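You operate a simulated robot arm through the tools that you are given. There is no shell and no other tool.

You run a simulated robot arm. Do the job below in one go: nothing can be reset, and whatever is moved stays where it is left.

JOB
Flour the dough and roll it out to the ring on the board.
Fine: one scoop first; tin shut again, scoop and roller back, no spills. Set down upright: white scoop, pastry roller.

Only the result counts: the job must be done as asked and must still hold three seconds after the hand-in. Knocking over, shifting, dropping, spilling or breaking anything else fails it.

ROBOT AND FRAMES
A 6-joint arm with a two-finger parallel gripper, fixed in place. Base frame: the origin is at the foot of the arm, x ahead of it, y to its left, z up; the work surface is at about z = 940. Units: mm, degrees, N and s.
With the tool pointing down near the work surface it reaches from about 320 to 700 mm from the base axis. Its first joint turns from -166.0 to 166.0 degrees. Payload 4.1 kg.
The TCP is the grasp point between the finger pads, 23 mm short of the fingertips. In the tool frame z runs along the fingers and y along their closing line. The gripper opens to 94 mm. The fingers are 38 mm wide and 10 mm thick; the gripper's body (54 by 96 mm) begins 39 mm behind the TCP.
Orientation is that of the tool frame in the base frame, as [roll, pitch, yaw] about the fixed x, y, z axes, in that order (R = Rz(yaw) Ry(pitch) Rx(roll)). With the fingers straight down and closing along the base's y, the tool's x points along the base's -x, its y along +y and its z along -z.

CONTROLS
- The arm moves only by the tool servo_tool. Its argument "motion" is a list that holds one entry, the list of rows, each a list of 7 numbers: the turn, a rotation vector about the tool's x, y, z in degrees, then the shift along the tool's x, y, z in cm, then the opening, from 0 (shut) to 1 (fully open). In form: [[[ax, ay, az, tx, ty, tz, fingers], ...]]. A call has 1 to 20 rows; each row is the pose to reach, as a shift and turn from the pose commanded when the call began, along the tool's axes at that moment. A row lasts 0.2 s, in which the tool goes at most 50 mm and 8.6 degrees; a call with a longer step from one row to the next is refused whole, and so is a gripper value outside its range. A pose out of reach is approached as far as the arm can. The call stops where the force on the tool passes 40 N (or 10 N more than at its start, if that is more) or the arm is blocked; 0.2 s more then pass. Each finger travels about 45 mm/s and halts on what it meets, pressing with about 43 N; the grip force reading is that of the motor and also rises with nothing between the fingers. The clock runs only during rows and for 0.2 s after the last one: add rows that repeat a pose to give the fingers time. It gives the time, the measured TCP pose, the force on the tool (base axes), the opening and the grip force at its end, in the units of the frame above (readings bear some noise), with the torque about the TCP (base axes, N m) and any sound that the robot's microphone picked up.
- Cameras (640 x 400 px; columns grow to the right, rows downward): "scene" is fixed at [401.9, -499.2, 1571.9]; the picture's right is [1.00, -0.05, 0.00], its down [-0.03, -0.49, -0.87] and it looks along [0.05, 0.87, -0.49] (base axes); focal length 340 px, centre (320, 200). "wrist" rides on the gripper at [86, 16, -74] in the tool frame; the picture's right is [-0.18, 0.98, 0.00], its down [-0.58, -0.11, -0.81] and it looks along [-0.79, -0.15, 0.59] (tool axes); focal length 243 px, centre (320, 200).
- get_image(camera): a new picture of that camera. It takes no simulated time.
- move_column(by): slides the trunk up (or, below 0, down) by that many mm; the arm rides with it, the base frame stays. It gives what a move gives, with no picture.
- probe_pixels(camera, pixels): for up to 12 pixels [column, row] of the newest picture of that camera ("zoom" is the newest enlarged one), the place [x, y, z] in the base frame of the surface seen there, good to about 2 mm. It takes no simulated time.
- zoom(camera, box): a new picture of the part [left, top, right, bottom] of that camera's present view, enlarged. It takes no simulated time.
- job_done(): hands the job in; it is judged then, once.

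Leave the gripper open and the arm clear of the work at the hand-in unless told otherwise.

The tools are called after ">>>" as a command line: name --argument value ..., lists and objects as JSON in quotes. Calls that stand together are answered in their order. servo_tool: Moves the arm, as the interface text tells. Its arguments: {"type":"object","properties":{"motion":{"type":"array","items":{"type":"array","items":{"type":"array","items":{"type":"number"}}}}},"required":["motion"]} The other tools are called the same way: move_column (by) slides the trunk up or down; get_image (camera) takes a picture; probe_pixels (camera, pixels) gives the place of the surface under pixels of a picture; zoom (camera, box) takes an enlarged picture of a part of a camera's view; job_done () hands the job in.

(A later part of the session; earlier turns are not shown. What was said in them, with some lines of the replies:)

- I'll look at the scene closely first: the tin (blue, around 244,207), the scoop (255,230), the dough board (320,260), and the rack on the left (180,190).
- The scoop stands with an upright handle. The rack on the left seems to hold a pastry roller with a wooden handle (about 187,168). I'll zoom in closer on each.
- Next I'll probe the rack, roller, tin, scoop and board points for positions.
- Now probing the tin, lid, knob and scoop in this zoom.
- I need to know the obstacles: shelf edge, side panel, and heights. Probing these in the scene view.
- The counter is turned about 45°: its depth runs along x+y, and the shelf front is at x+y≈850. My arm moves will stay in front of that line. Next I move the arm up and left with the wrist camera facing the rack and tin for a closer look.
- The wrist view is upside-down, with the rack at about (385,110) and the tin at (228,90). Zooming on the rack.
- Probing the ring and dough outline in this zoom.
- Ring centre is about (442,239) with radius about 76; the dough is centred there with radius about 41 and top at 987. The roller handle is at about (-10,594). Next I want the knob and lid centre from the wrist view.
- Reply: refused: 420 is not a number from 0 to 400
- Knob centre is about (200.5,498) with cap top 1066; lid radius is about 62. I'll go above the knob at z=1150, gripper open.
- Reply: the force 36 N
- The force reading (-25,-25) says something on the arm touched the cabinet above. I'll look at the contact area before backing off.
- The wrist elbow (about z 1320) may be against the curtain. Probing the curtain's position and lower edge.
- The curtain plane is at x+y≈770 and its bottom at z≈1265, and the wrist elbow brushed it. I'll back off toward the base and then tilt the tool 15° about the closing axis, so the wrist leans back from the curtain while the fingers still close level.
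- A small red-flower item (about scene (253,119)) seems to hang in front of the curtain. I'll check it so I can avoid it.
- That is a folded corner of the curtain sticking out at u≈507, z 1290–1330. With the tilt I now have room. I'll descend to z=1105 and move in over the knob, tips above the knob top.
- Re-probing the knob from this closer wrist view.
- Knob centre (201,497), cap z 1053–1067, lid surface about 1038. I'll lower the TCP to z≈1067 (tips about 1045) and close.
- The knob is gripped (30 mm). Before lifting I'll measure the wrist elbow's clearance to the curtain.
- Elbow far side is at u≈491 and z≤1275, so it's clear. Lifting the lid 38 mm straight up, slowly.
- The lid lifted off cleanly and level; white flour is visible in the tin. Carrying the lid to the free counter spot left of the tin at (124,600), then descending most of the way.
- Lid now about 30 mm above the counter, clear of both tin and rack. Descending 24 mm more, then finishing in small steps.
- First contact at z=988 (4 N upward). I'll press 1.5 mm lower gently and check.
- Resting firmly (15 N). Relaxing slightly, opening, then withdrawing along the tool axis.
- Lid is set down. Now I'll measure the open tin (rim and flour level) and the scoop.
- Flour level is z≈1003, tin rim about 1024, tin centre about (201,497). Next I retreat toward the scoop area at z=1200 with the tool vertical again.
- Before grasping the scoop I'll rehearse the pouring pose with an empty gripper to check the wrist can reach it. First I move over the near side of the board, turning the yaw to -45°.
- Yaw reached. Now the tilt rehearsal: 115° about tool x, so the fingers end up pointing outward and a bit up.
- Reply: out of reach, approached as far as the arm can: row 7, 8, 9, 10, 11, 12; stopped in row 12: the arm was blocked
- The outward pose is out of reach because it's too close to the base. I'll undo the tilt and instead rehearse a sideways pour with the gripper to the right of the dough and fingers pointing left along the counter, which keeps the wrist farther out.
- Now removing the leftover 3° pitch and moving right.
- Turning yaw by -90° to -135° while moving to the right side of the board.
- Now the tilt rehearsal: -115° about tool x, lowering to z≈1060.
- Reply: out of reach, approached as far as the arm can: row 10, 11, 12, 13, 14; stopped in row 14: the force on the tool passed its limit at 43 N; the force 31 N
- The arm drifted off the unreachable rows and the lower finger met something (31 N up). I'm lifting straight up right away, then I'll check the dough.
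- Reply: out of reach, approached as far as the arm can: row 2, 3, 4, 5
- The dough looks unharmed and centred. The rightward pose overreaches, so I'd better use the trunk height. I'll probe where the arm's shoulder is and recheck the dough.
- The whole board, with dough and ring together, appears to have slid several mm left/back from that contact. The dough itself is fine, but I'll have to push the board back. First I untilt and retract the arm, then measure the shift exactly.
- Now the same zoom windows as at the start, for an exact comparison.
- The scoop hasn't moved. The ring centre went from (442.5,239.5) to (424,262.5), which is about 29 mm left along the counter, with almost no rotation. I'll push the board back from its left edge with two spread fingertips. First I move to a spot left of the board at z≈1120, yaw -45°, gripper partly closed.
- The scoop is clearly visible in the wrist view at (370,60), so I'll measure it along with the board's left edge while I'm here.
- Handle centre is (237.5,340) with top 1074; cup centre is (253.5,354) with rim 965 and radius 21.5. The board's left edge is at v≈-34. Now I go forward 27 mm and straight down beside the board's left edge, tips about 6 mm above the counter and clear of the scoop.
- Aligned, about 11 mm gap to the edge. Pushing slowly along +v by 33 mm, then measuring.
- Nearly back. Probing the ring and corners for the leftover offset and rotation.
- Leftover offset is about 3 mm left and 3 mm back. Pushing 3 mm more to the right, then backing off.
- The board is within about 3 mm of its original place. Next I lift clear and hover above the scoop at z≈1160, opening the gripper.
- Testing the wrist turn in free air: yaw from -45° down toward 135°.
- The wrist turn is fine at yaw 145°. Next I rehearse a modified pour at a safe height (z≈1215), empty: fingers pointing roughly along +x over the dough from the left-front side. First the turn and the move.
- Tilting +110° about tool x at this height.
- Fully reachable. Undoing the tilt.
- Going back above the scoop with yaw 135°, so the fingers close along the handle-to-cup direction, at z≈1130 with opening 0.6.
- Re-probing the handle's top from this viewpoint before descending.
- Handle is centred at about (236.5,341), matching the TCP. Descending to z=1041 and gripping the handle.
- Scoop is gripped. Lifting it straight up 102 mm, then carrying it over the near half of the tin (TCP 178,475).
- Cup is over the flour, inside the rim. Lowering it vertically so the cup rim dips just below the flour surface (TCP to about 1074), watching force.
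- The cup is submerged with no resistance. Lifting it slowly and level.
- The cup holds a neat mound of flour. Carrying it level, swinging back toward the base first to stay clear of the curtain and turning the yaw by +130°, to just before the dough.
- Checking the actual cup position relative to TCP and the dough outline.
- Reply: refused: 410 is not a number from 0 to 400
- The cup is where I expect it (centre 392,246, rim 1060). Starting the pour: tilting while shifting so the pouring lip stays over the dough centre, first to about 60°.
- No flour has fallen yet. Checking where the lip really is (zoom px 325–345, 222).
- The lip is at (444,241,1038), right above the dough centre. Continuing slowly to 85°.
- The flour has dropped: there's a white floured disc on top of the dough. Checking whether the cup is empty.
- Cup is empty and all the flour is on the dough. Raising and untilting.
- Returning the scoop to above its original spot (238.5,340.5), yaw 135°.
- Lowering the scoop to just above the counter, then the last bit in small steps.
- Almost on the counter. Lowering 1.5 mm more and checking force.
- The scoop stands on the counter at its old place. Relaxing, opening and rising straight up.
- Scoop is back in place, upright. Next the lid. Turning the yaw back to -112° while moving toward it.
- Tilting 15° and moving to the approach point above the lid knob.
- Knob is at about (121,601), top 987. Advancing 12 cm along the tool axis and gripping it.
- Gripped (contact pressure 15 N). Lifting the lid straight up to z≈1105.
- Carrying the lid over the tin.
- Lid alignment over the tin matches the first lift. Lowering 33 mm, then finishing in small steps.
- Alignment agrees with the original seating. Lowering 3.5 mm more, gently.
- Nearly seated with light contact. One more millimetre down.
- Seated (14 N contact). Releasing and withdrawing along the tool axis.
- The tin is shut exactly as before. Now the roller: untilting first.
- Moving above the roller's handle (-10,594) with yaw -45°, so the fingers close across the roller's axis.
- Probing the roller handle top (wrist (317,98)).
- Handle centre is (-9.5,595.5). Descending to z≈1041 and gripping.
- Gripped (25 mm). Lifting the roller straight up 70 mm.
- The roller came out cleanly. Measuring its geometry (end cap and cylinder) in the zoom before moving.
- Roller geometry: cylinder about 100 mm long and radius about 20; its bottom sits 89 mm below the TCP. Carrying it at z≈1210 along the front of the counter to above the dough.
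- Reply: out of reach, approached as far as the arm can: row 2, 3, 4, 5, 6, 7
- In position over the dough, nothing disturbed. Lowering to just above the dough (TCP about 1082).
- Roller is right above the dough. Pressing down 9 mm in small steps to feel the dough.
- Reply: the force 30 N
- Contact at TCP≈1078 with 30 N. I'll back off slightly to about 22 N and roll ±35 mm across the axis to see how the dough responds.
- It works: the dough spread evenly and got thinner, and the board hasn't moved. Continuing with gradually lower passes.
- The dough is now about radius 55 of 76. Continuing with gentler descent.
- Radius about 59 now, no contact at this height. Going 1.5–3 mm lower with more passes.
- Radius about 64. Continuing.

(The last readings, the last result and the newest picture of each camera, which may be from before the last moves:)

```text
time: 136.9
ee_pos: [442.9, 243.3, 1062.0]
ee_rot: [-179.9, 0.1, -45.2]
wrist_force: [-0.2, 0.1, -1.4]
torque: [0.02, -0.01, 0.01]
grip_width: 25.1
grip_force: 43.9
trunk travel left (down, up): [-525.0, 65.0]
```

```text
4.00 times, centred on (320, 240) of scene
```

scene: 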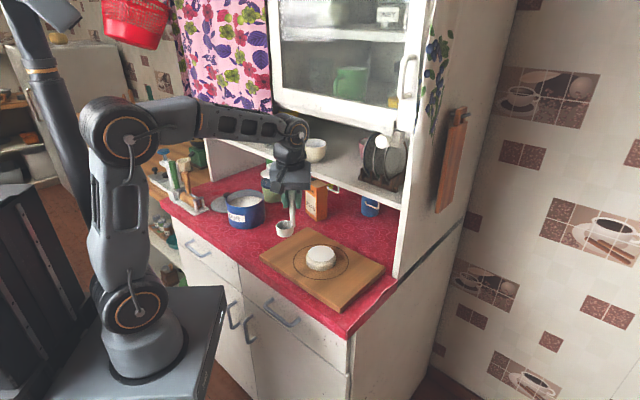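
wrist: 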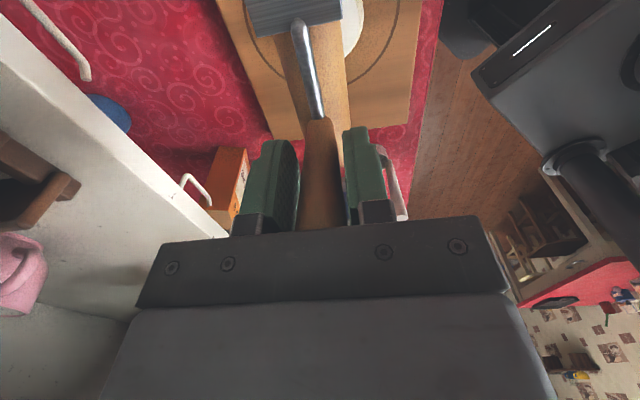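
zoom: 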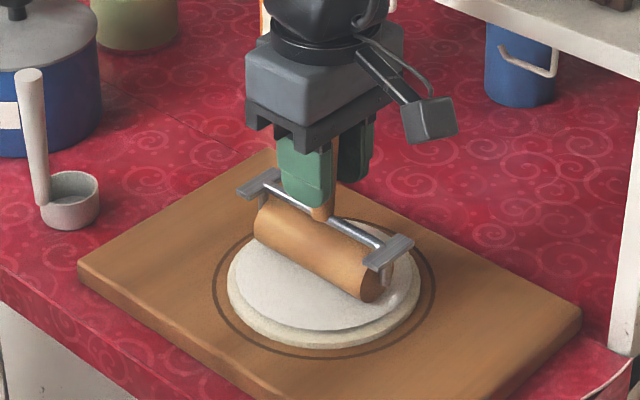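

Radius about 66.5. Another gentle round, 1–1.5 mm lower.

>>> servo_tool --motion '[[[0, 0, 0, 0, -1.2, 0.1, 0], [0, 0, 0, 0, -2.4, 0.1, 0], [0, 0, 0, 0, -3.6, 0.1, 0], [0, 0, 0, 0, -4.8, 0.1, 0], [0, 0, 0, 0, -3.6, 0.15, 0], [0, 0, 0, 0, -2.4, 0.15, 0], [0, 0, 0, 0, -1.2, 0.15, 0], [0, 0, 0, 0, 0, 0.15, 0], [0, 0, 0, 0, 1.2, 0.15, 0], [0, 0, 0, 0, 2.4, 0.15, 0], [0, 0, 0, 0, 3.6, 0.15, 0], [0, 0, 0, 0, 4.8, 0.15, 0], [0, 0, 0, 0, 3.6, 0.15, 0], [0, 0, 0, 0, 2.4, 0.15, 0], [0, 0, 0, 0, 1.2, 0.15, 0], [0, 0, 0, 0, 0, 0.15, 0], [0, 0, 0, 0, 0, 0.15, 0]]]'

>>> zoom --camera "scene" --box '[270, 190, 370, 290]'

```text
time: 140.5
ee_pos: [442.7, 242.0, 1060.9]
ee_rot: [-179.9, 0.1, -45.0]
wrist_force: [-0.1, 1.3, -1.8]
torque: [-0.02, 0.04, 0.01]
grip_width: 25.4
grip_force: 43.0
trunk travel left (down, up): [-525.0, 65.0]
```

```text
4.00 times, centred on (320, 240) of scene
```

zoom: 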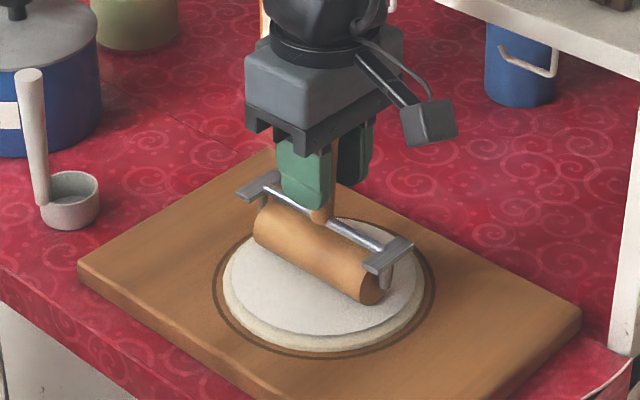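

Radius about 70. Next round 1 mm lower.

>>> servo_tool --motion '[[[0, 0, 0, 0, -1.2, 0.08, 0], [0, 0, 0, 0, -2.4, 0.1, 0], [0, 0, 0, 0, -3.6, 0.1, 0], [0, 0, 0, 0, -4.8, 0.1, 0], [0, 0, 0, 0, -3.6, 0.1, 0], [0, 0, 0, 0, -2.4, 0.1, 0], [0, 0, 0, 0, -1.2, 0.1, 0], [0, 0, 0, 0, 0, 0.1, 0], [0, 0, 0, 0, 1.2, 0.1, 0], [0, 0, 0, 0, 2.4, 0.1, 0], [0, 0, 0, 0, 3.6, 0.1, 0], [0, 0, 0, 0, 4.8, 0.1, 0], [0, 0, 0, 0, 3.6, 0.1, 0], [0, 0, 0, 0, 2.4, 0.1, 0], [0, 0, 0, 0, 1.2, 0.1, 0], [0, 0, 0, 0, 0, 0.1, 0], [0, 0, 0, 0, 0, 0.1, 0]]]'

>>> zoom --camera "scene" --box '[280, 210, 360, 290]'

```text
time: 144.1
ee_pos: [443.2, 242.4, 1060.1]
ee_rot: [-180.0, 0.1, -45.0]
wrist_force: [-0.9, 0.2, -2.1]
torque: [0.0, 0.01, 0.02]
grip_width: 25.6
grip_force: 43.0
trunk travel left (down, up): [-525.0, 65.0]
```

```text
5.00 times, centred on (320, 250) of scene
```

zoom: 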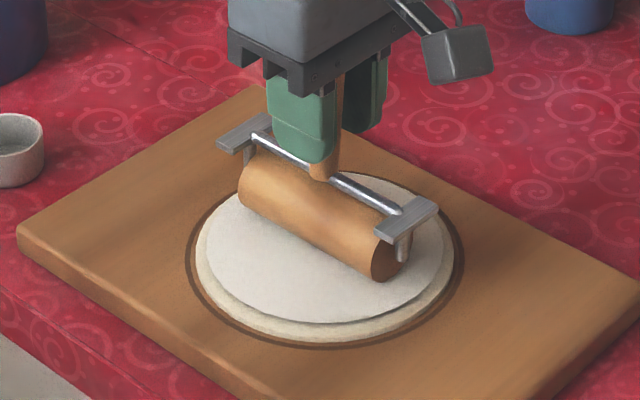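

Radius about 72 against a ring of about 76. One more light round, 0.8 mm lower.

>>> servo_tool --motion '[[[0, 0, 0, 0, -1.2, 0.06, 0], [0, 0, 0, 0, -2.4, 0.08, 0], [0, 0, 0, 0, -3.6, 0.08, 0], [0, 0, 0, 0, -4.8, 0.08, 0], [0, 0, 0, 0, -3.6, 0.08, 0], [0, 0, 0, 0, -2.4, 0.08, 0], [0, 0, 0, 0, -1.2, 0.08, 0], [0, 0, 0, 0, 0, 0.08, 0], [0, 0, 0, 0, 1.2, 0.08, 0], [0, 0, 0, 0, 2.4, 0.08, 0], [0, 0, 0, 0, 3.6, 0.08, 0], [0, 0, 0, 0, 4.8, 0.08, 0], [0, 0, 0, 0, 3.6, 0.08, 0], [0, 0, 0, 0, 2.4, 0.08, 0], [0, 0, 0, 0, 1.2, 0.08, 0], [0, 0, 0, 0, 0, 0.08, 0], [0, 0, 0, 0, 0, 0.08, 0]]]'

>>> zoom --camera "scene" --box '[280, 210, 360, 290]'

```text
time: 147.7
ee_pos: [443.1, 241.4, 1059.9]
ee_rot: [-180.0, 0.1, -45.0]
wrist_force: [0.3, -0.2, 0.1]
torque: [-0.06, -0.02, 0.04]
grip_width: 25.4
grip_force: 43.0
trunk travel left (down, up): [-525.0, 65.0]
```

```text
5.00 times, centred on (320, 250) of scene
```

zoom: 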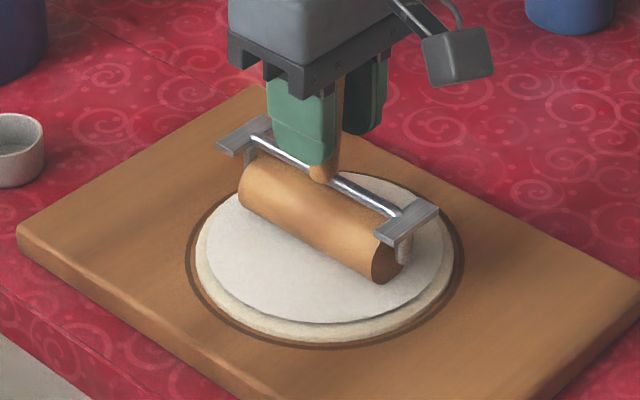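

No change, so the pressure was too light. Another round about 1.2 mm lower.

>>> servo_tool --motion '[[[0, 0, 0, 0, -1.2, 0.08, 0], [0, 0, 0, 0, -2.4, 0.12, 0], [0, 0, 0, 0, -3.6, 0.12, 0], [0, 0, 0, 0, -4.8, 0.12, 0], [0, 0, 0, 0, -3.6, 0.12, 0], [0, 0, 0, 0, -2.4, 0.12, 0], [0, 0, 0, 0, -1.2, 0.12, 0], [0, 0, 0, 0, 0, 0.12, 0], [0, 0, 0, 0, 1.2, 0.12, 0], [0, 0, 0, 0, 2.4, 0.12, 0], [0, 0, 0, 0, 3.6, 0.12, 0], [0, 0, 0, 0, 4.8, 0.12, 0], [0, 0, 0, 0, 3.6, 0.12, 0], [0, 0, 0, 0, 2.4, 0.12, 0], [0, 0, 0, 0, 1.2, 0.12, 0], [0, 0, 0, 0, 0, 0.12, 0], [0, 0, 0, 0, 0, 0.12, 0]]]'

>>> zoom --camera "scene" --box '[280, 210, 360, 290]'

```text
time: 151.3
ee_pos: [442.2, 240.9, 1059.5]
ee_rot: [-179.8, 0.0, -45.0]
wrist_force: [6.0, -5.0, 18.7]
torque: [0.16, 0.13, -0.02]
grip_width: 25.4
grip_force: 42.8
trunk travel left (down, up): [-525.0, 65.0]
```

```text
5.00 times, centred on (320, 250) of scene
```

zoom: 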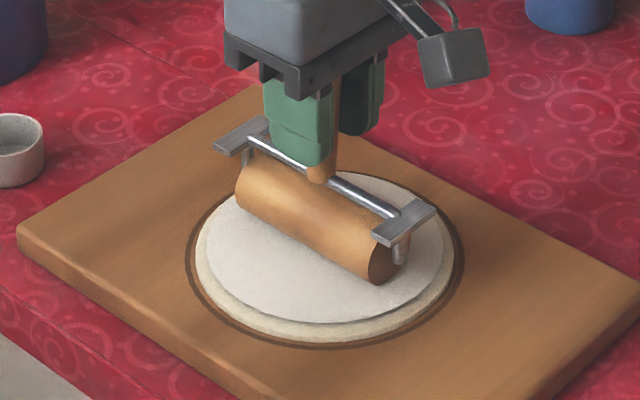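

The dough no longer spreads although force rises to 19 N. Lifting the roller and measuring the dough edge against the ring.

>>> servo_tool --motion '[[[0, 0, 0, 0, 0, -0.5, 0], [0, 0, 0, 0, 0, -2.0, 0], [0, 0, 0, 0, 0, -5.0, 0], [0, 0, 0, 0, 0, -9.0, 0], [0, 0, 0, 0, 0, -12.0, 0], [0, 0, 0, 0, 0, -12.0, 0]]]'

>>> zoom --camera "scene" --box '[280, 220, 360, 290]'

```text
time: 152.7
ee_pos: [441.9, 239.6, 1179.3]
ee_rot: [-179.9, 0.1, -45.0]
wrist_force: [0.5, -0.8, -1.3]
torque: [0.0, -0.01, 0.01]
grip_width: 25.4
grip_force: 42.8
trunk travel left (down, up): [-525.0, 65.0]
```

```text
5.71 times, centred on (320, 255) of scene
```

zoom: 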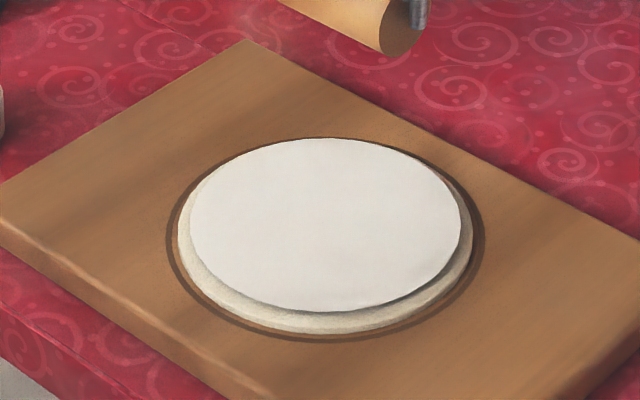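

>>> probe_pixels --camera "zoom" --pixels '[[167, 238], [179, 240], [484, 235], [471, 240], [325, 341], [325, 333], [325, 310], [325, 138], [325, 143], [325, 220], [220, 310], [440, 295]]'

>>> zoom --camera "wrist" --box '[180, 0, 460, 180]'

```text
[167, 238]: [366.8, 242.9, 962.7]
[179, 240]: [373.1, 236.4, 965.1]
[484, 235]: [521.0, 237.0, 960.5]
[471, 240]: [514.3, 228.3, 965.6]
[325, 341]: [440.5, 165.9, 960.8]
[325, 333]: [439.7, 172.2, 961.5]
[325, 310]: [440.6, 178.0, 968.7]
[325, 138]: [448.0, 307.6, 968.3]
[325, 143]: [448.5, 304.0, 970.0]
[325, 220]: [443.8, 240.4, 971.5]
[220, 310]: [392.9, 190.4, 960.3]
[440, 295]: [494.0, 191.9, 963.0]
```

```text
2.22 times, centred on (320, 90) of wrist
```

zoom: 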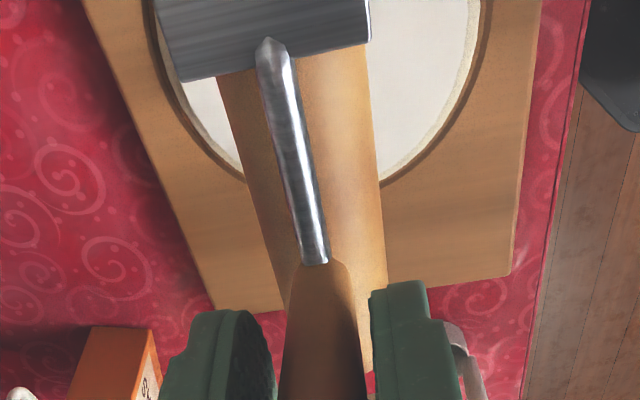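

Dough radius is about 72 (ring line 75–77). I'll try one firmer round at about 25–30 N to see whether it can still grow.

>>> servo_tool --motion '[[[0, 0, 0, 0, 0, 4, 0], [0, 0, 0, 0, 0, 8, 0], [0, 0, 0, 0, 0, 11, 0], [0, 0, 0, 0, 0, 11.8, 0], [0, 0, 0, 0, 0, 12.0, 0], [0, 0, 0, 0, -1.2, 12.05, 0], [0, 0, 0, 0, -2.4, 12.05, 0], [0, 0, 0, 0, -3.6, 12.05, 0], [0, 0, 0, 0, -4.8, 12.05, 0], [0, 0, 0, 0, -3.6, 12.05, 0], [0, 0, 0, 0, -2.4, 12.05, 0], [0, 0, 0, 0, -1.2, 12.05, 0], [0, 0, 0, 0, 0, 12.05, 0], [0, 0, 0, 0, 1.2, 12.05, 0], [0, 0, 0, 0, 2.4, 12.05, 0]]]'

>>> zoom --camera "scene" --box '[280, 210, 360, 290]'

```text
time: 155.9
ee_pos: [425.1, 223.7, 1059.5]
ee_rot: [-179.8, 0.0, -45.1]
wrist_force: [-1.8, 2.2, 20.4]
torque: [0.12, 0.17, 0.08]
grip_width: 25.3
grip_force: 43.3
trunk travel left (down, up): [-525.0, 65.0]
```

```text
5.00 times, centred on (320, 250) of scene
```

zoom: 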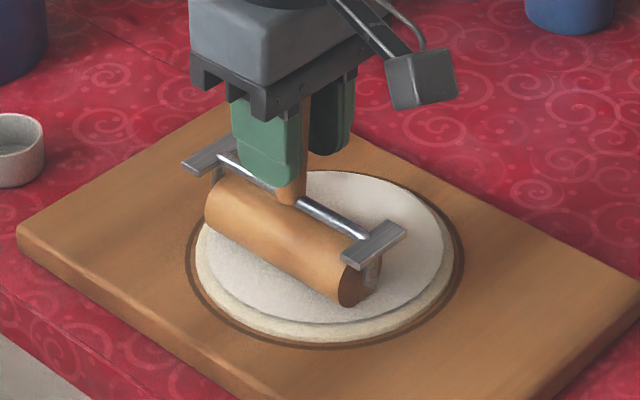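

Still unchanged at 20 N. A stronger stroke, about 30 N, to see if it's simply fully rolled.

>>> servo_tool --motion '[[[0, 0, 0, 0, -1.2, 0.08, 0], [0, 0, 0, 0, -2.4, 0.12, 0], [0, 0, 0, 0, -3.6, 0.12, 0], [0, 0, 0, 0, -4.8, 0.12, 0], [0, 0, 0, 0, -6.0, 0.12, 0], [0, 0, 0, 0, -4.8, 0.12, 0], [0, 0, 0, 0, -3.6, 0.12, 0], [0, 0, 0, 0, -2.4, 0.12, 0]]]'

>>> zoom --camera "scene" --box '[280, 210, 360, 290]'

```text
time: 157.7
ee_pos: [442.3, 240.5, 1059.9]
ee_rot: [-179.6, 0.0, -45.0]
wrist_force: [0.9, -2.7, 36.9]
torque: [-0.08, -0.06, -0.03]
grip_width: 25.5
grip_force: 42.7
trunk travel left (down, up): [-525.0, 65.0]
```

```text
5.00 times, centred on (320, 250) of scene
```

zoom: 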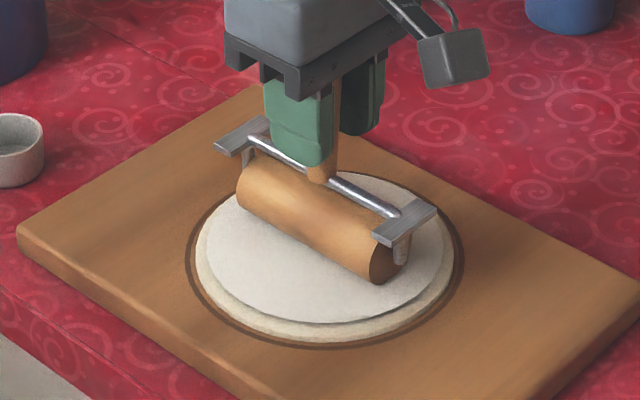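

No growth even at 37 N in this direction. I'll lift, turn the roller by 90° and try the crosswise direction once.

>>> servo_tool --motion '[[[0, 0, 0, 0, 0, -1, 0], [0, 0, 0, 0, 0, -4, 0], [0, 0, 8.2, 0, 0, -5, 0], [0, 0, 16.4, 0, 0, -5, 0], [0, 0, 24.6, 0, 0, -5, 0], [0, 0, 32.8, 0, 0, -5, 0], [0, 0, 41, 0, 0, -5, 0], [0, 0, 49.2, 0, 0, -5, 0], [0, 0, 57.4, 0, 0, -5, 0], [0, 0, 65.6, 0, 0, -5, 0], [0, 0, 73.8, 0, 0, -5, 0], [0, 0, 82, 0, 0, -5, 0], [0, 0, 90, 0, 0, -5, 0], [0, 0, 90, 0, 0, -5, 0]]]'

>>> zoom --camera "scene" --box '[270, 190, 370, 290]'

```text
time: 160.7
ee_pos: [443.5, 241.4, 1107.1]
ee_rot: [180.0, 0.1, -135.2]
wrist_force: [0.3, -0.3, -1.3]
torque: [-0.01, -0.01, 0.02]
grip_width: 25.4
grip_force: 43.2
trunk travel left (down, up): [-525.0, 65.0]
```

```text
4.00 times, centred on (320, 240) of scene
```

zoom: 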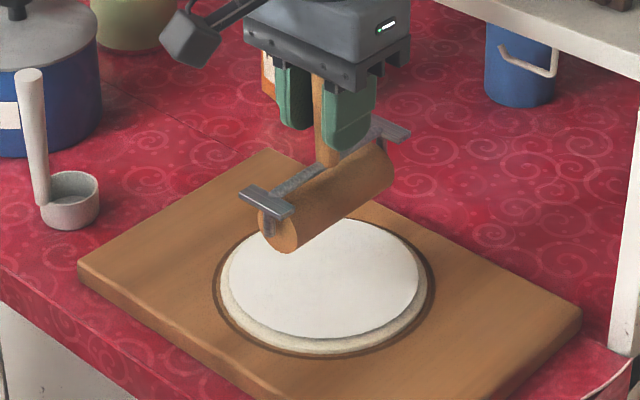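

Lowering and rolling crosswise (along v) with moderate pressure.

>>> servo_tool --motion '[[[0, 0, 0, 0, 0, 2.5, 0], [0, 0, 0, 0, 0, 4.2, 0], [0, 0, 0, 0, 0, 4.7, 0], [0, 0, 0, 0, -1.2, 4.8, 0], [0, 0, 0, 0, -2.4, 4.8, 0], [0, 0, 0, 0, -3.6, 4.8, 0], [0, 0, 0, 0, -4.6, 4.8, 0], [0, 0, 0, 0, -3.4, 4.8, 0], [0, 0, 0, 0, -2.2, 4.8, 0], [0, 0, 0, 0, -1.0, 4.8, 0], [0, 0, 0, 0, 0.2, 4.8, 0], [0, 0, 0, 0, 1.4, 4.8, 0], [0, 0, 0, 0, 2.6, 4.8, 0], [0, 0, 0, 0, 3.8, 4.8, 0], [0, 0, 0, 0, 4.6, 4.8, 0], [0, 0, 0, 0, 3.4, 4.8, 0], [0, 0, 0, 0, 2.2, 4.8, 0], [0, 0, 0, 0, 1.0, 4.8, 0], [0, 0, 0, 0, 0, 4.8, 0]]]'

>>> zoom --camera "scene" --box '[280, 210, 360, 290]'

```text
time: 164.7
ee_pos: [443.6, 241.2, 1059.0]
ee_rot: [179.9, 0.2, -135.0]
wrist_force: [-0.9, -1.3, 9.9]
torque: [-0.05, 0.07, 0.0]
grip_width: 25.9
grip_force: 43.2
trunk travel left (down, up): [-525.0, 65.0]
```

```text
5.00 times, centred on (320, 250) of scene
```

zoom: 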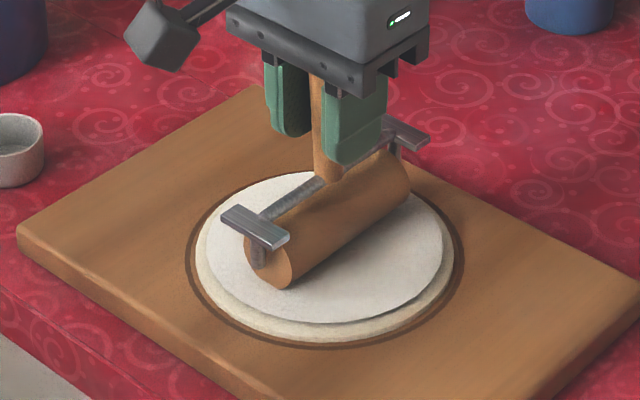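

Unchanged. One firmer crosswise stroke to be sure.

>>> servo_tool --motion '[[[0, 0, 0, 0, -1.2, 0.12, 0], [0, 0, 0, 0, -2.4, 0.16, 0], [0, 0, 0, 0, -3.6, 0.16, 0], [0, 0, 0, 0, -4.6, 0.16, 0], [0, 0, 0, 0, -3.4, 0.16, 0], [0, 0, 0, 0, -2.2, 0.16, 0], [0, 0, 0, 0, -1.0, 0.16, 0], [0, 0, 0, 0, 0.2, 0.16, 0], [0, 0, 0, 0, 1.4, 0.16, 0], [0, 0, 0, 0, 2.6, 0.16, 0], [0, 0, 0, 0, 3.8, 0.16, 0], [0, 0, 0, 0, 4.6, 0.16, 0], [0, 0, 0, 0, 3.4, 0.16, 0], [0, 0, 0, 0, 2.2, 0.16, 0], [0, 0, 0, 0, 1.0, 0.16, 0], [0, 0, 0, 0, 0, 0.16, 0]]]'

>>> zoom --camera "scene" --box '[280, 210, 360, 290]'

```text
time: 168.1
ee_pos: [442.2, 240.7, 1059.5]
ee_rot: [179.9, 0.3, -134.8]
wrist_force: [1.3, 1.5, 34.9]
torque: [0.21, -0.18, 0.02]
grip_width: 25.4
grip_force: 43.1
trunk travel left (down, up): [-525.0, 65.0]
```

```text
5.00 times, centred on (320, 250) of scene
```

zoom: 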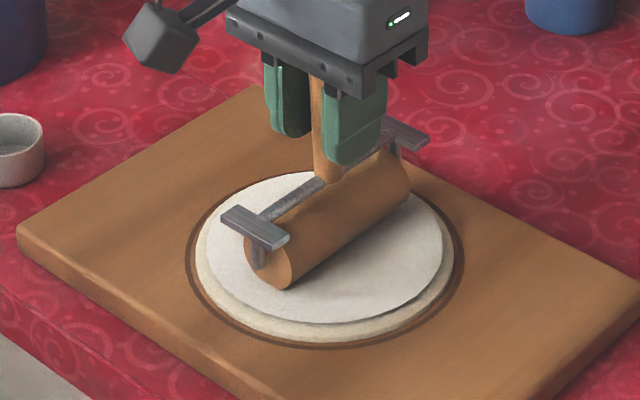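

The dough is fully rolled: round, just inside the ring line, and no longer yielding. Lifting the roller and turning it back to yaw -45°.

>>> servo_tool --motion '[[[0, 0, 0, 0, 0, -1, 0], [0, 0, 0, 0, 0, -4, 0], [0, 0, -8.2, 0, 0, -7, 0], [0, 0, -16.4, 0, 0, -10, 0], [0, 0, -24.6, 0, 0, -12.5, 0], [0, 0, -32.8, 0, 0, -12.5, 0], [0, 0, -41, 0, 0, -12.5, 0], [0, 0, -49.2, 0, 0, -12.5, 0], [0, 0, -57.4, 0, 0, -12.5, 0], [0, 0, -65.6, 0, 0, -12.5, 0], [0, 0, -73.8, 0, 0, -12.5, 0], [0, 0, -82, 0, 0, -12.5, 0], [0, 0, -90, 0, 0, -12.5, 0], [0, 0, -90, 0, 0, -12.5, 0]]]'

>>> get_image --camera "scene"

>>> zoom --camera "scene" --box '[270, 225, 370, 290]'

```text
time: 171.1
ee_pos: [442.8, 242.3, 1181.7]
ee_rot: [-180.0, 0.1, -44.8]
wrist_force: [-0.6, 0.0, -1.8]
torque: [0.0, 0.03, 0.0]
grip_width: 25.5
grip_force: 42.7
trunk travel left (down, up): [-525.0, 65.0]
```

```text
taken
```

scene: 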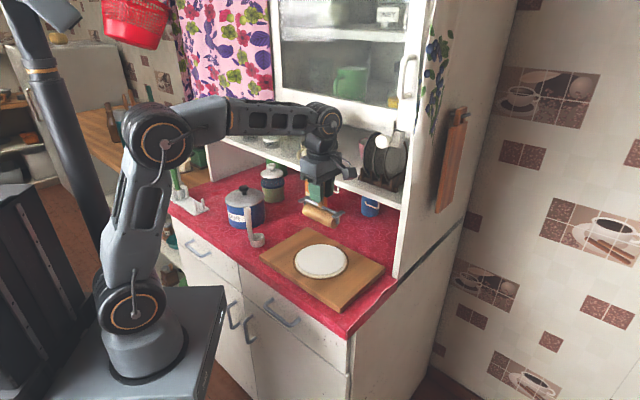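

```text
6.15 times, centred on (320, 258) of scene
```

zoom: 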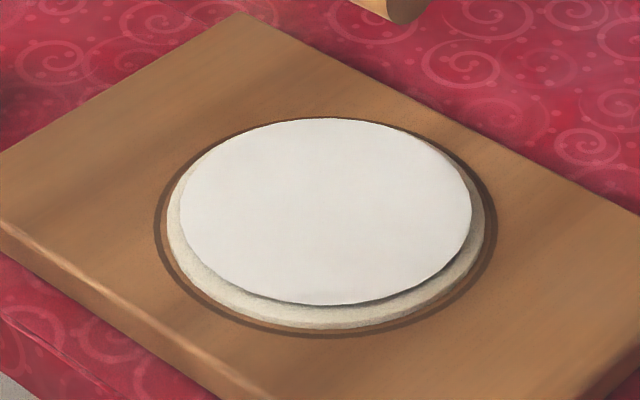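

Board and ring unchanged by the rolling. Carrying the roller back along the same front route to above its rack.

>>> servo_tool --motion '[[[0, 0, 0, -1, 0.2, -1, 0], [0, 0, 0, -3.5, 0.8, -2, 0], [0, 0, 0, -7, 2.0, -2.5, 0], [0, 0, 0, -11, 3.2, -2.8, 0], [0, 0, 0, -15, 4.4, -2.8, 0], [0, 0, 0, -19, 5.6, -2.8, 0], [0, 0, 0, -23, 6.6, -2.8, 0], [0, 0, 0, -27, 6.6, -2.8, 0], [0, 0, 0, -31, 6.6, -2.8, 0], [0, 0, 0, -35, 6.6, -2.5, 0], [0, 0, 0, -39, 6.6, -2.0, 0], [0, 0, 0, -43, 6.7, -1.0, 0], [0, 0, 0, -47, 6.8, 0, 0], [0, 0, 0, -50.5, 6.9, 1.0, 0], [0, 0, 0, -53.5, 7.0, 2.0, 0], [0, 0, 0, -55.5, 7.0, 3.5, 0], [0, 0, 0, -56.7, 7.0, 5.0, 0], [0, 0, 0, -57, 7.0, 5.0, 0], [0, 0, 0, -57, 7.0, 5.0, 0]]]'

>>> zoom --camera "scene" --box '[160, 130, 240, 220]'

>>> get_image --camera "wrist"

```text
time: 175.1
ee_pos: [-10.0, 596.7, 1132.1]
ee_rot: [-179.9, 0.0, -45.0]
wrist_force: [0.3, -0.2, -2.0]
torque: [0.03, 0.0, 0.0]
grip_width: 25.4
grip_force: 42.6
trunk travel left (down, up): [-525.0, 65.0]
```

```text
4.44 times, centred on (200, 175) of scene
```

zoom: 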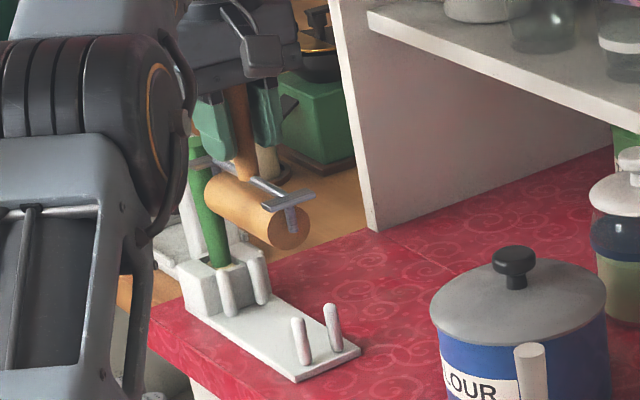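

```text
taken
```

wrist: 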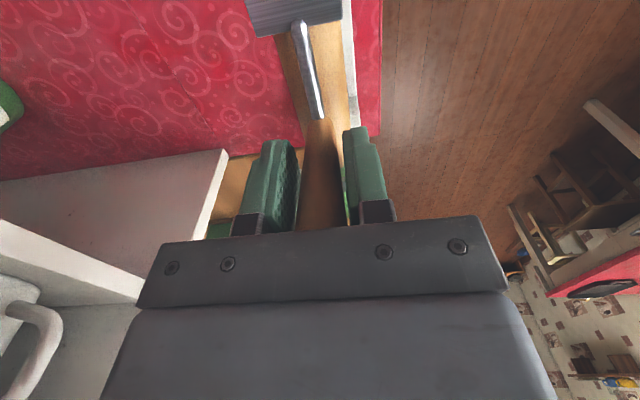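

The roller sits in the gripper exactly as when picked. Descending 82 mm toward the rack, then fine steps.

>>> servo_tool --motion '[[[0, 0, 0, 0, 0, 2.5, 0], [0, 0, 0, 0, 0, 5.0, 0], [0, 0, 0, 0, 0, 6.5, 0], [0, 0, 0, 0, 0, 7.5, 0], [0, 0, 0, 0, 0, 8.2, 0], [0, 0, 0, 0, 0, 8.2, 0]]]'

>>> zoom --camera "scene" --box '[160, 150, 230, 220]'

```text
time: 176.5
ee_pos: [-9.9, 596.5, 1050.5]
ee_rot: [-179.9, -0.1, -45.0]
wrist_force: [-0.3, 0.3, -1.9]
torque: [0.02, -0.01, 0.02]
grip_width: 25.3
grip_force: 42.5
trunk travel left (down, up): [-525.0, 65.0]
```

```text
5.71 times, centred on (195, 185) of scene
```

zoom: 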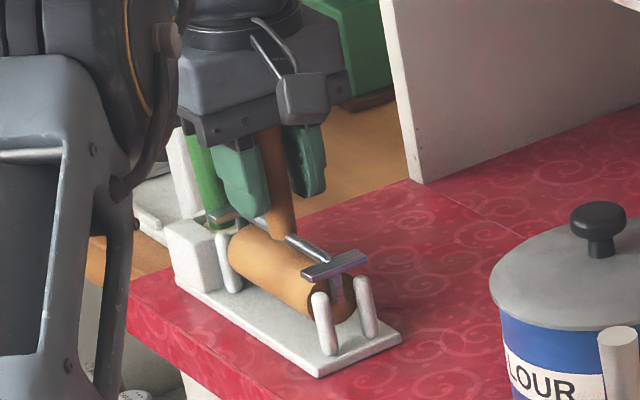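

The crossbars are just above the posts. Lowering 6 mm more.

>>> servo_tool --motion '[[[0, 0, 0, 0, 0, 0.3, 0], [0, 0, 0, 0, 0, 0.6, 0], [0, 0, 0, 0, 0, 0.6, 0]]]'

```text
time: 177.3
ee_pos: [-8.7, 595.8, 1045.9]
ee_rot: [-179.9, 0.0, -45.0]
wrist_force: [0.1, -0.6, -1.7]
torque: [-0.06, -0.01, -0.01]
grip_width: 25.2
grip_force: 42.8
trunk travel left (down, up): [-525.0, 65.0]
```

>>> servo_tool --motion '[[[0, 0, 0, 0, 0, 0.15, 0], [0, 0, 0, 0, 0, 0.25, 0], [0, 0, 0, 0, 0, 0.25, 0]]]'

>>> zoom --camera "scene" --box '[160, 150, 230, 220]'

```text
time: 178.1
ee_pos: [-10.0, 595.7, 1041.5]
ee_rot: [-180.0, 0.1, -45.0]
wrist_force: [-0.4, -0.5, -1.5]
torque: [0.03, 0.0, 0.0]
grip_width: 25.3
grip_force: 43.6
trunk travel left (down, up): [-525.0, 65.0]
```

```text
5.71 times, centred on (195, 185) of scene
```

zoom: 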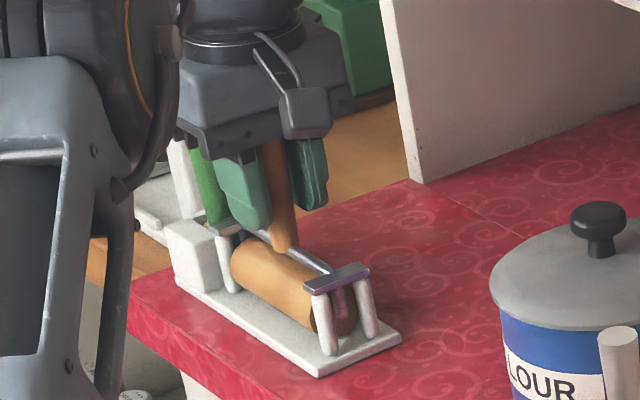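

Crossbars look seated but there's no reaction yet. 1 mm more.

>>> servo_tool --motion '[[[0, 0, 0, 0, 0, 0.08, 0], [0, 0, 0, 0, 0, 0.12, 0], [0, 0, 0, 0, 0, 0.12, 0]]]'

```text
time: 178.9
ee_pos: [-10.2, 594.6, 1041.2]
ee_rot: [-180.0, 0.0, -45.1]
wrist_force: [0.9, 2.4, 2.3]
torque: [0.21, 0.2, -0.12]
grip_width: 25.4
grip_force: 43.3
trunk travel left (down, up): [-525.0, 65.0]
```

Touching now. 0.5 mm more, then release and rise.

>>> servo_tool --motion '[[[0, 0, 0, 0, 0, 0.06, 0], [0, 0, 0, 0, 0, 0.06, 0]]]'

```text
time: 179.5
ee_pos: [-10.8, 596.5, 1042.0]
ee_rot: [-179.8, 0.2, -45.0]
wrist_force: [0.0, 3.8, 8.6]
torque: [0.5, 0.64, -0.14]
grip_width: 25.4
grip_force: 43.1
trunk travel left (down, up): [-525.0, 65.0]
```

>>> servo_tool --motion '[[[0, 0, 0, 0, 0, -0.04, 0], [0, 0, 0, 0, 0, -0.04, 0.2], [0, 0, 0, 0, 0, -0.04, 0.4], [0, 0, 0, 0, 0, -0.04, 0.6], [0, 0, 0, 0, 0, -0.04, 0.6], [0, 0, 0, 0, 0, -0.04, 0.6], [0, 0, 0, 0, 0, -2.0, 0.6], [0, 0, 0, 0, 0, -5.0, 0.6], [0, 0, 0, 0, 0, -9.0, 0.6], [0, 0, 0, 0, 0, -11, 0.6], [0, 0, 0, 0, 0, -11, 0.6]]]'

>>> zoom --camera "scene" --box '[150, 140, 220, 220]'

>>> zoom --camera "wrist" --box '[260, 0, 390, 130]'

```text
time: 181.9
ee_pos: [-9.8, 595.7, 1151.2]
ee_rot: [-179.9, 0.1, -45.0]
wrist_force: [0.2, -0.8, -0.5]
torque: [0.0, 0.02, 0.02]
grip_width: 56.6
grip_force: 0.0
trunk travel left (down, up): [-525.0, 65.0]
```

```text
5.00 times, centred on (185, 180) of scene
```

zoom: 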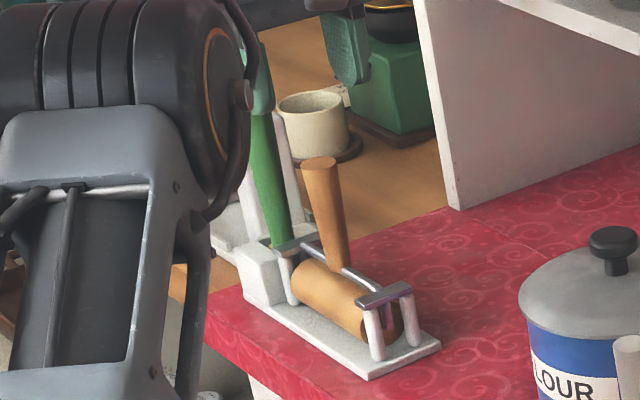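

```text
3.08 times, centred on (325, 65) of wrist
```

zoom: 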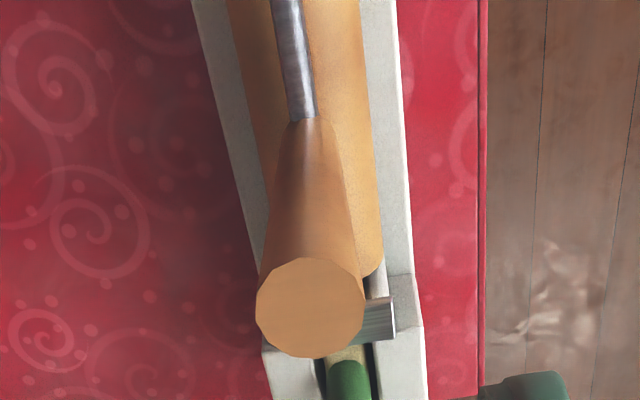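

Roller is back in the rack, identical to the start. Now parking the arm clear, with the gripper fully open, near its start pose.

>>> servo_tool --motion '[[[0, 0, 0, 2.5, 0.8, -0.5, 0.7], [0, 0, 0, 6.0, 1.7, -1.2, 0.8], [0, 0, 0, 10, 2.8, -2.2, 0.9], [0, 0, 0, 14, 4.0, -3.2, 1], [0, 0, 0, 18, 5.0, -4.2, 1], [0, 0, 0, 21.6, 6.0, -5.0, 1], [0, 0, 0, 25.5, 5.9, -6.5, 1], [0, 0, 0, 29, 5.7, -8.2, 1], [0, 0, 0, 32.5, 5.6, -10, 1], [0, 0, 0, 36, 5.4, -11.8, 1], [0, 0, 0, 39.5, 5.2, -13.2, 1], [0, 0, 0, 42, 5.2, -14, 1], [0, 0, 0, 42, 5.2, -14, 1]]]'

>>> get_image --camera "scene"

>>> zoom --camera "scene" --box '[270, 225, 370, 290]'

>>> zoom --camera "scene" --box '[140, 130, 300, 260]'

```text
time: 184.7
ee_pos: [252.0, 260.2, 1291.1]
ee_rot: [180.0, 0.0, -45.0]
wrist_force: [0.8, -0.2, -0.4]
torque: [-0.02, -0.02, -0.03]
grip_width: 94.0
grip_force: 0.1
trunk travel left (down, up): [-525.0, 65.0]
```

```text
taken
```

scene: 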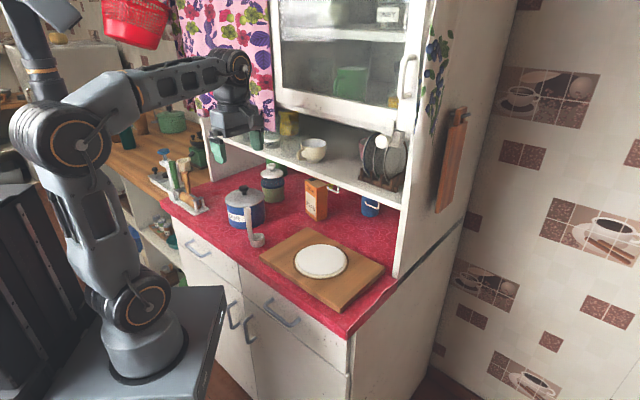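

```text
6.15 times, centred on (320, 258) of scene
```

zoom: 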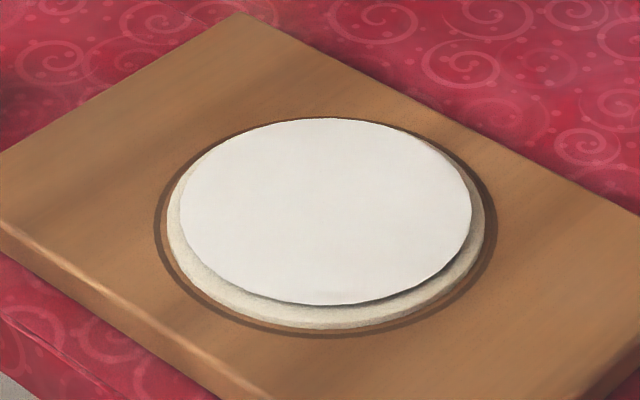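

```text
3.08 times, centred on (220, 195) of scene
```

zoom: 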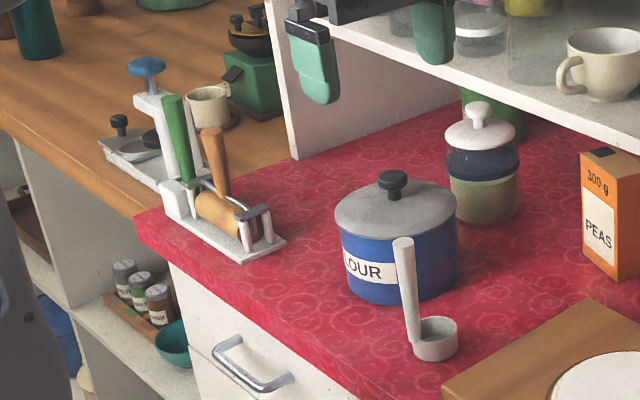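

The dough is floured and rolled out to just inside the ring line. The tin is shut, and the scoop and roller are back upright in their places. Nothing is spilled, and the gripper is open and clear. The board sits about 3 mm from where it started, after I bumped it and pushed it back. Handing in.

>>> job_done

```text
The job is handed in.
```

I've handed the job in. The dough is floured with one scoop and rolled out, but I did bump the board along the way, and I haven't seen how the job was judged.

- **Dough:** it rolled out into an even circle of about 72 mm radius. The ring line is at about 76 mm, so the dough's edge is about 4 mm inside it. It stopped spreading there, even at 37 N and rolled in both directions, so I left it.
- **Flour:** all of it landed on the dough, and I saw no spills.
- **Tin, scoop and roller:** the lid is back on the tin. The scoop stands upright where it was, and the roller is back upright in its rack.
- **Board:** while I tested a pouring pose with the gripper empty, a finger caught the dough or board and slid the board about 29 mm. The dough kept its shape and stayed centred in the ring. I pushed the board back, and it now sits about 3 mm from where it started.
- **Curtain:** the arm's wrist brushed a fold of the curtain early on, at about 36 N. I backed off straight away and saw no lasting change.

The arm is parked near its starting position with the gripper open.
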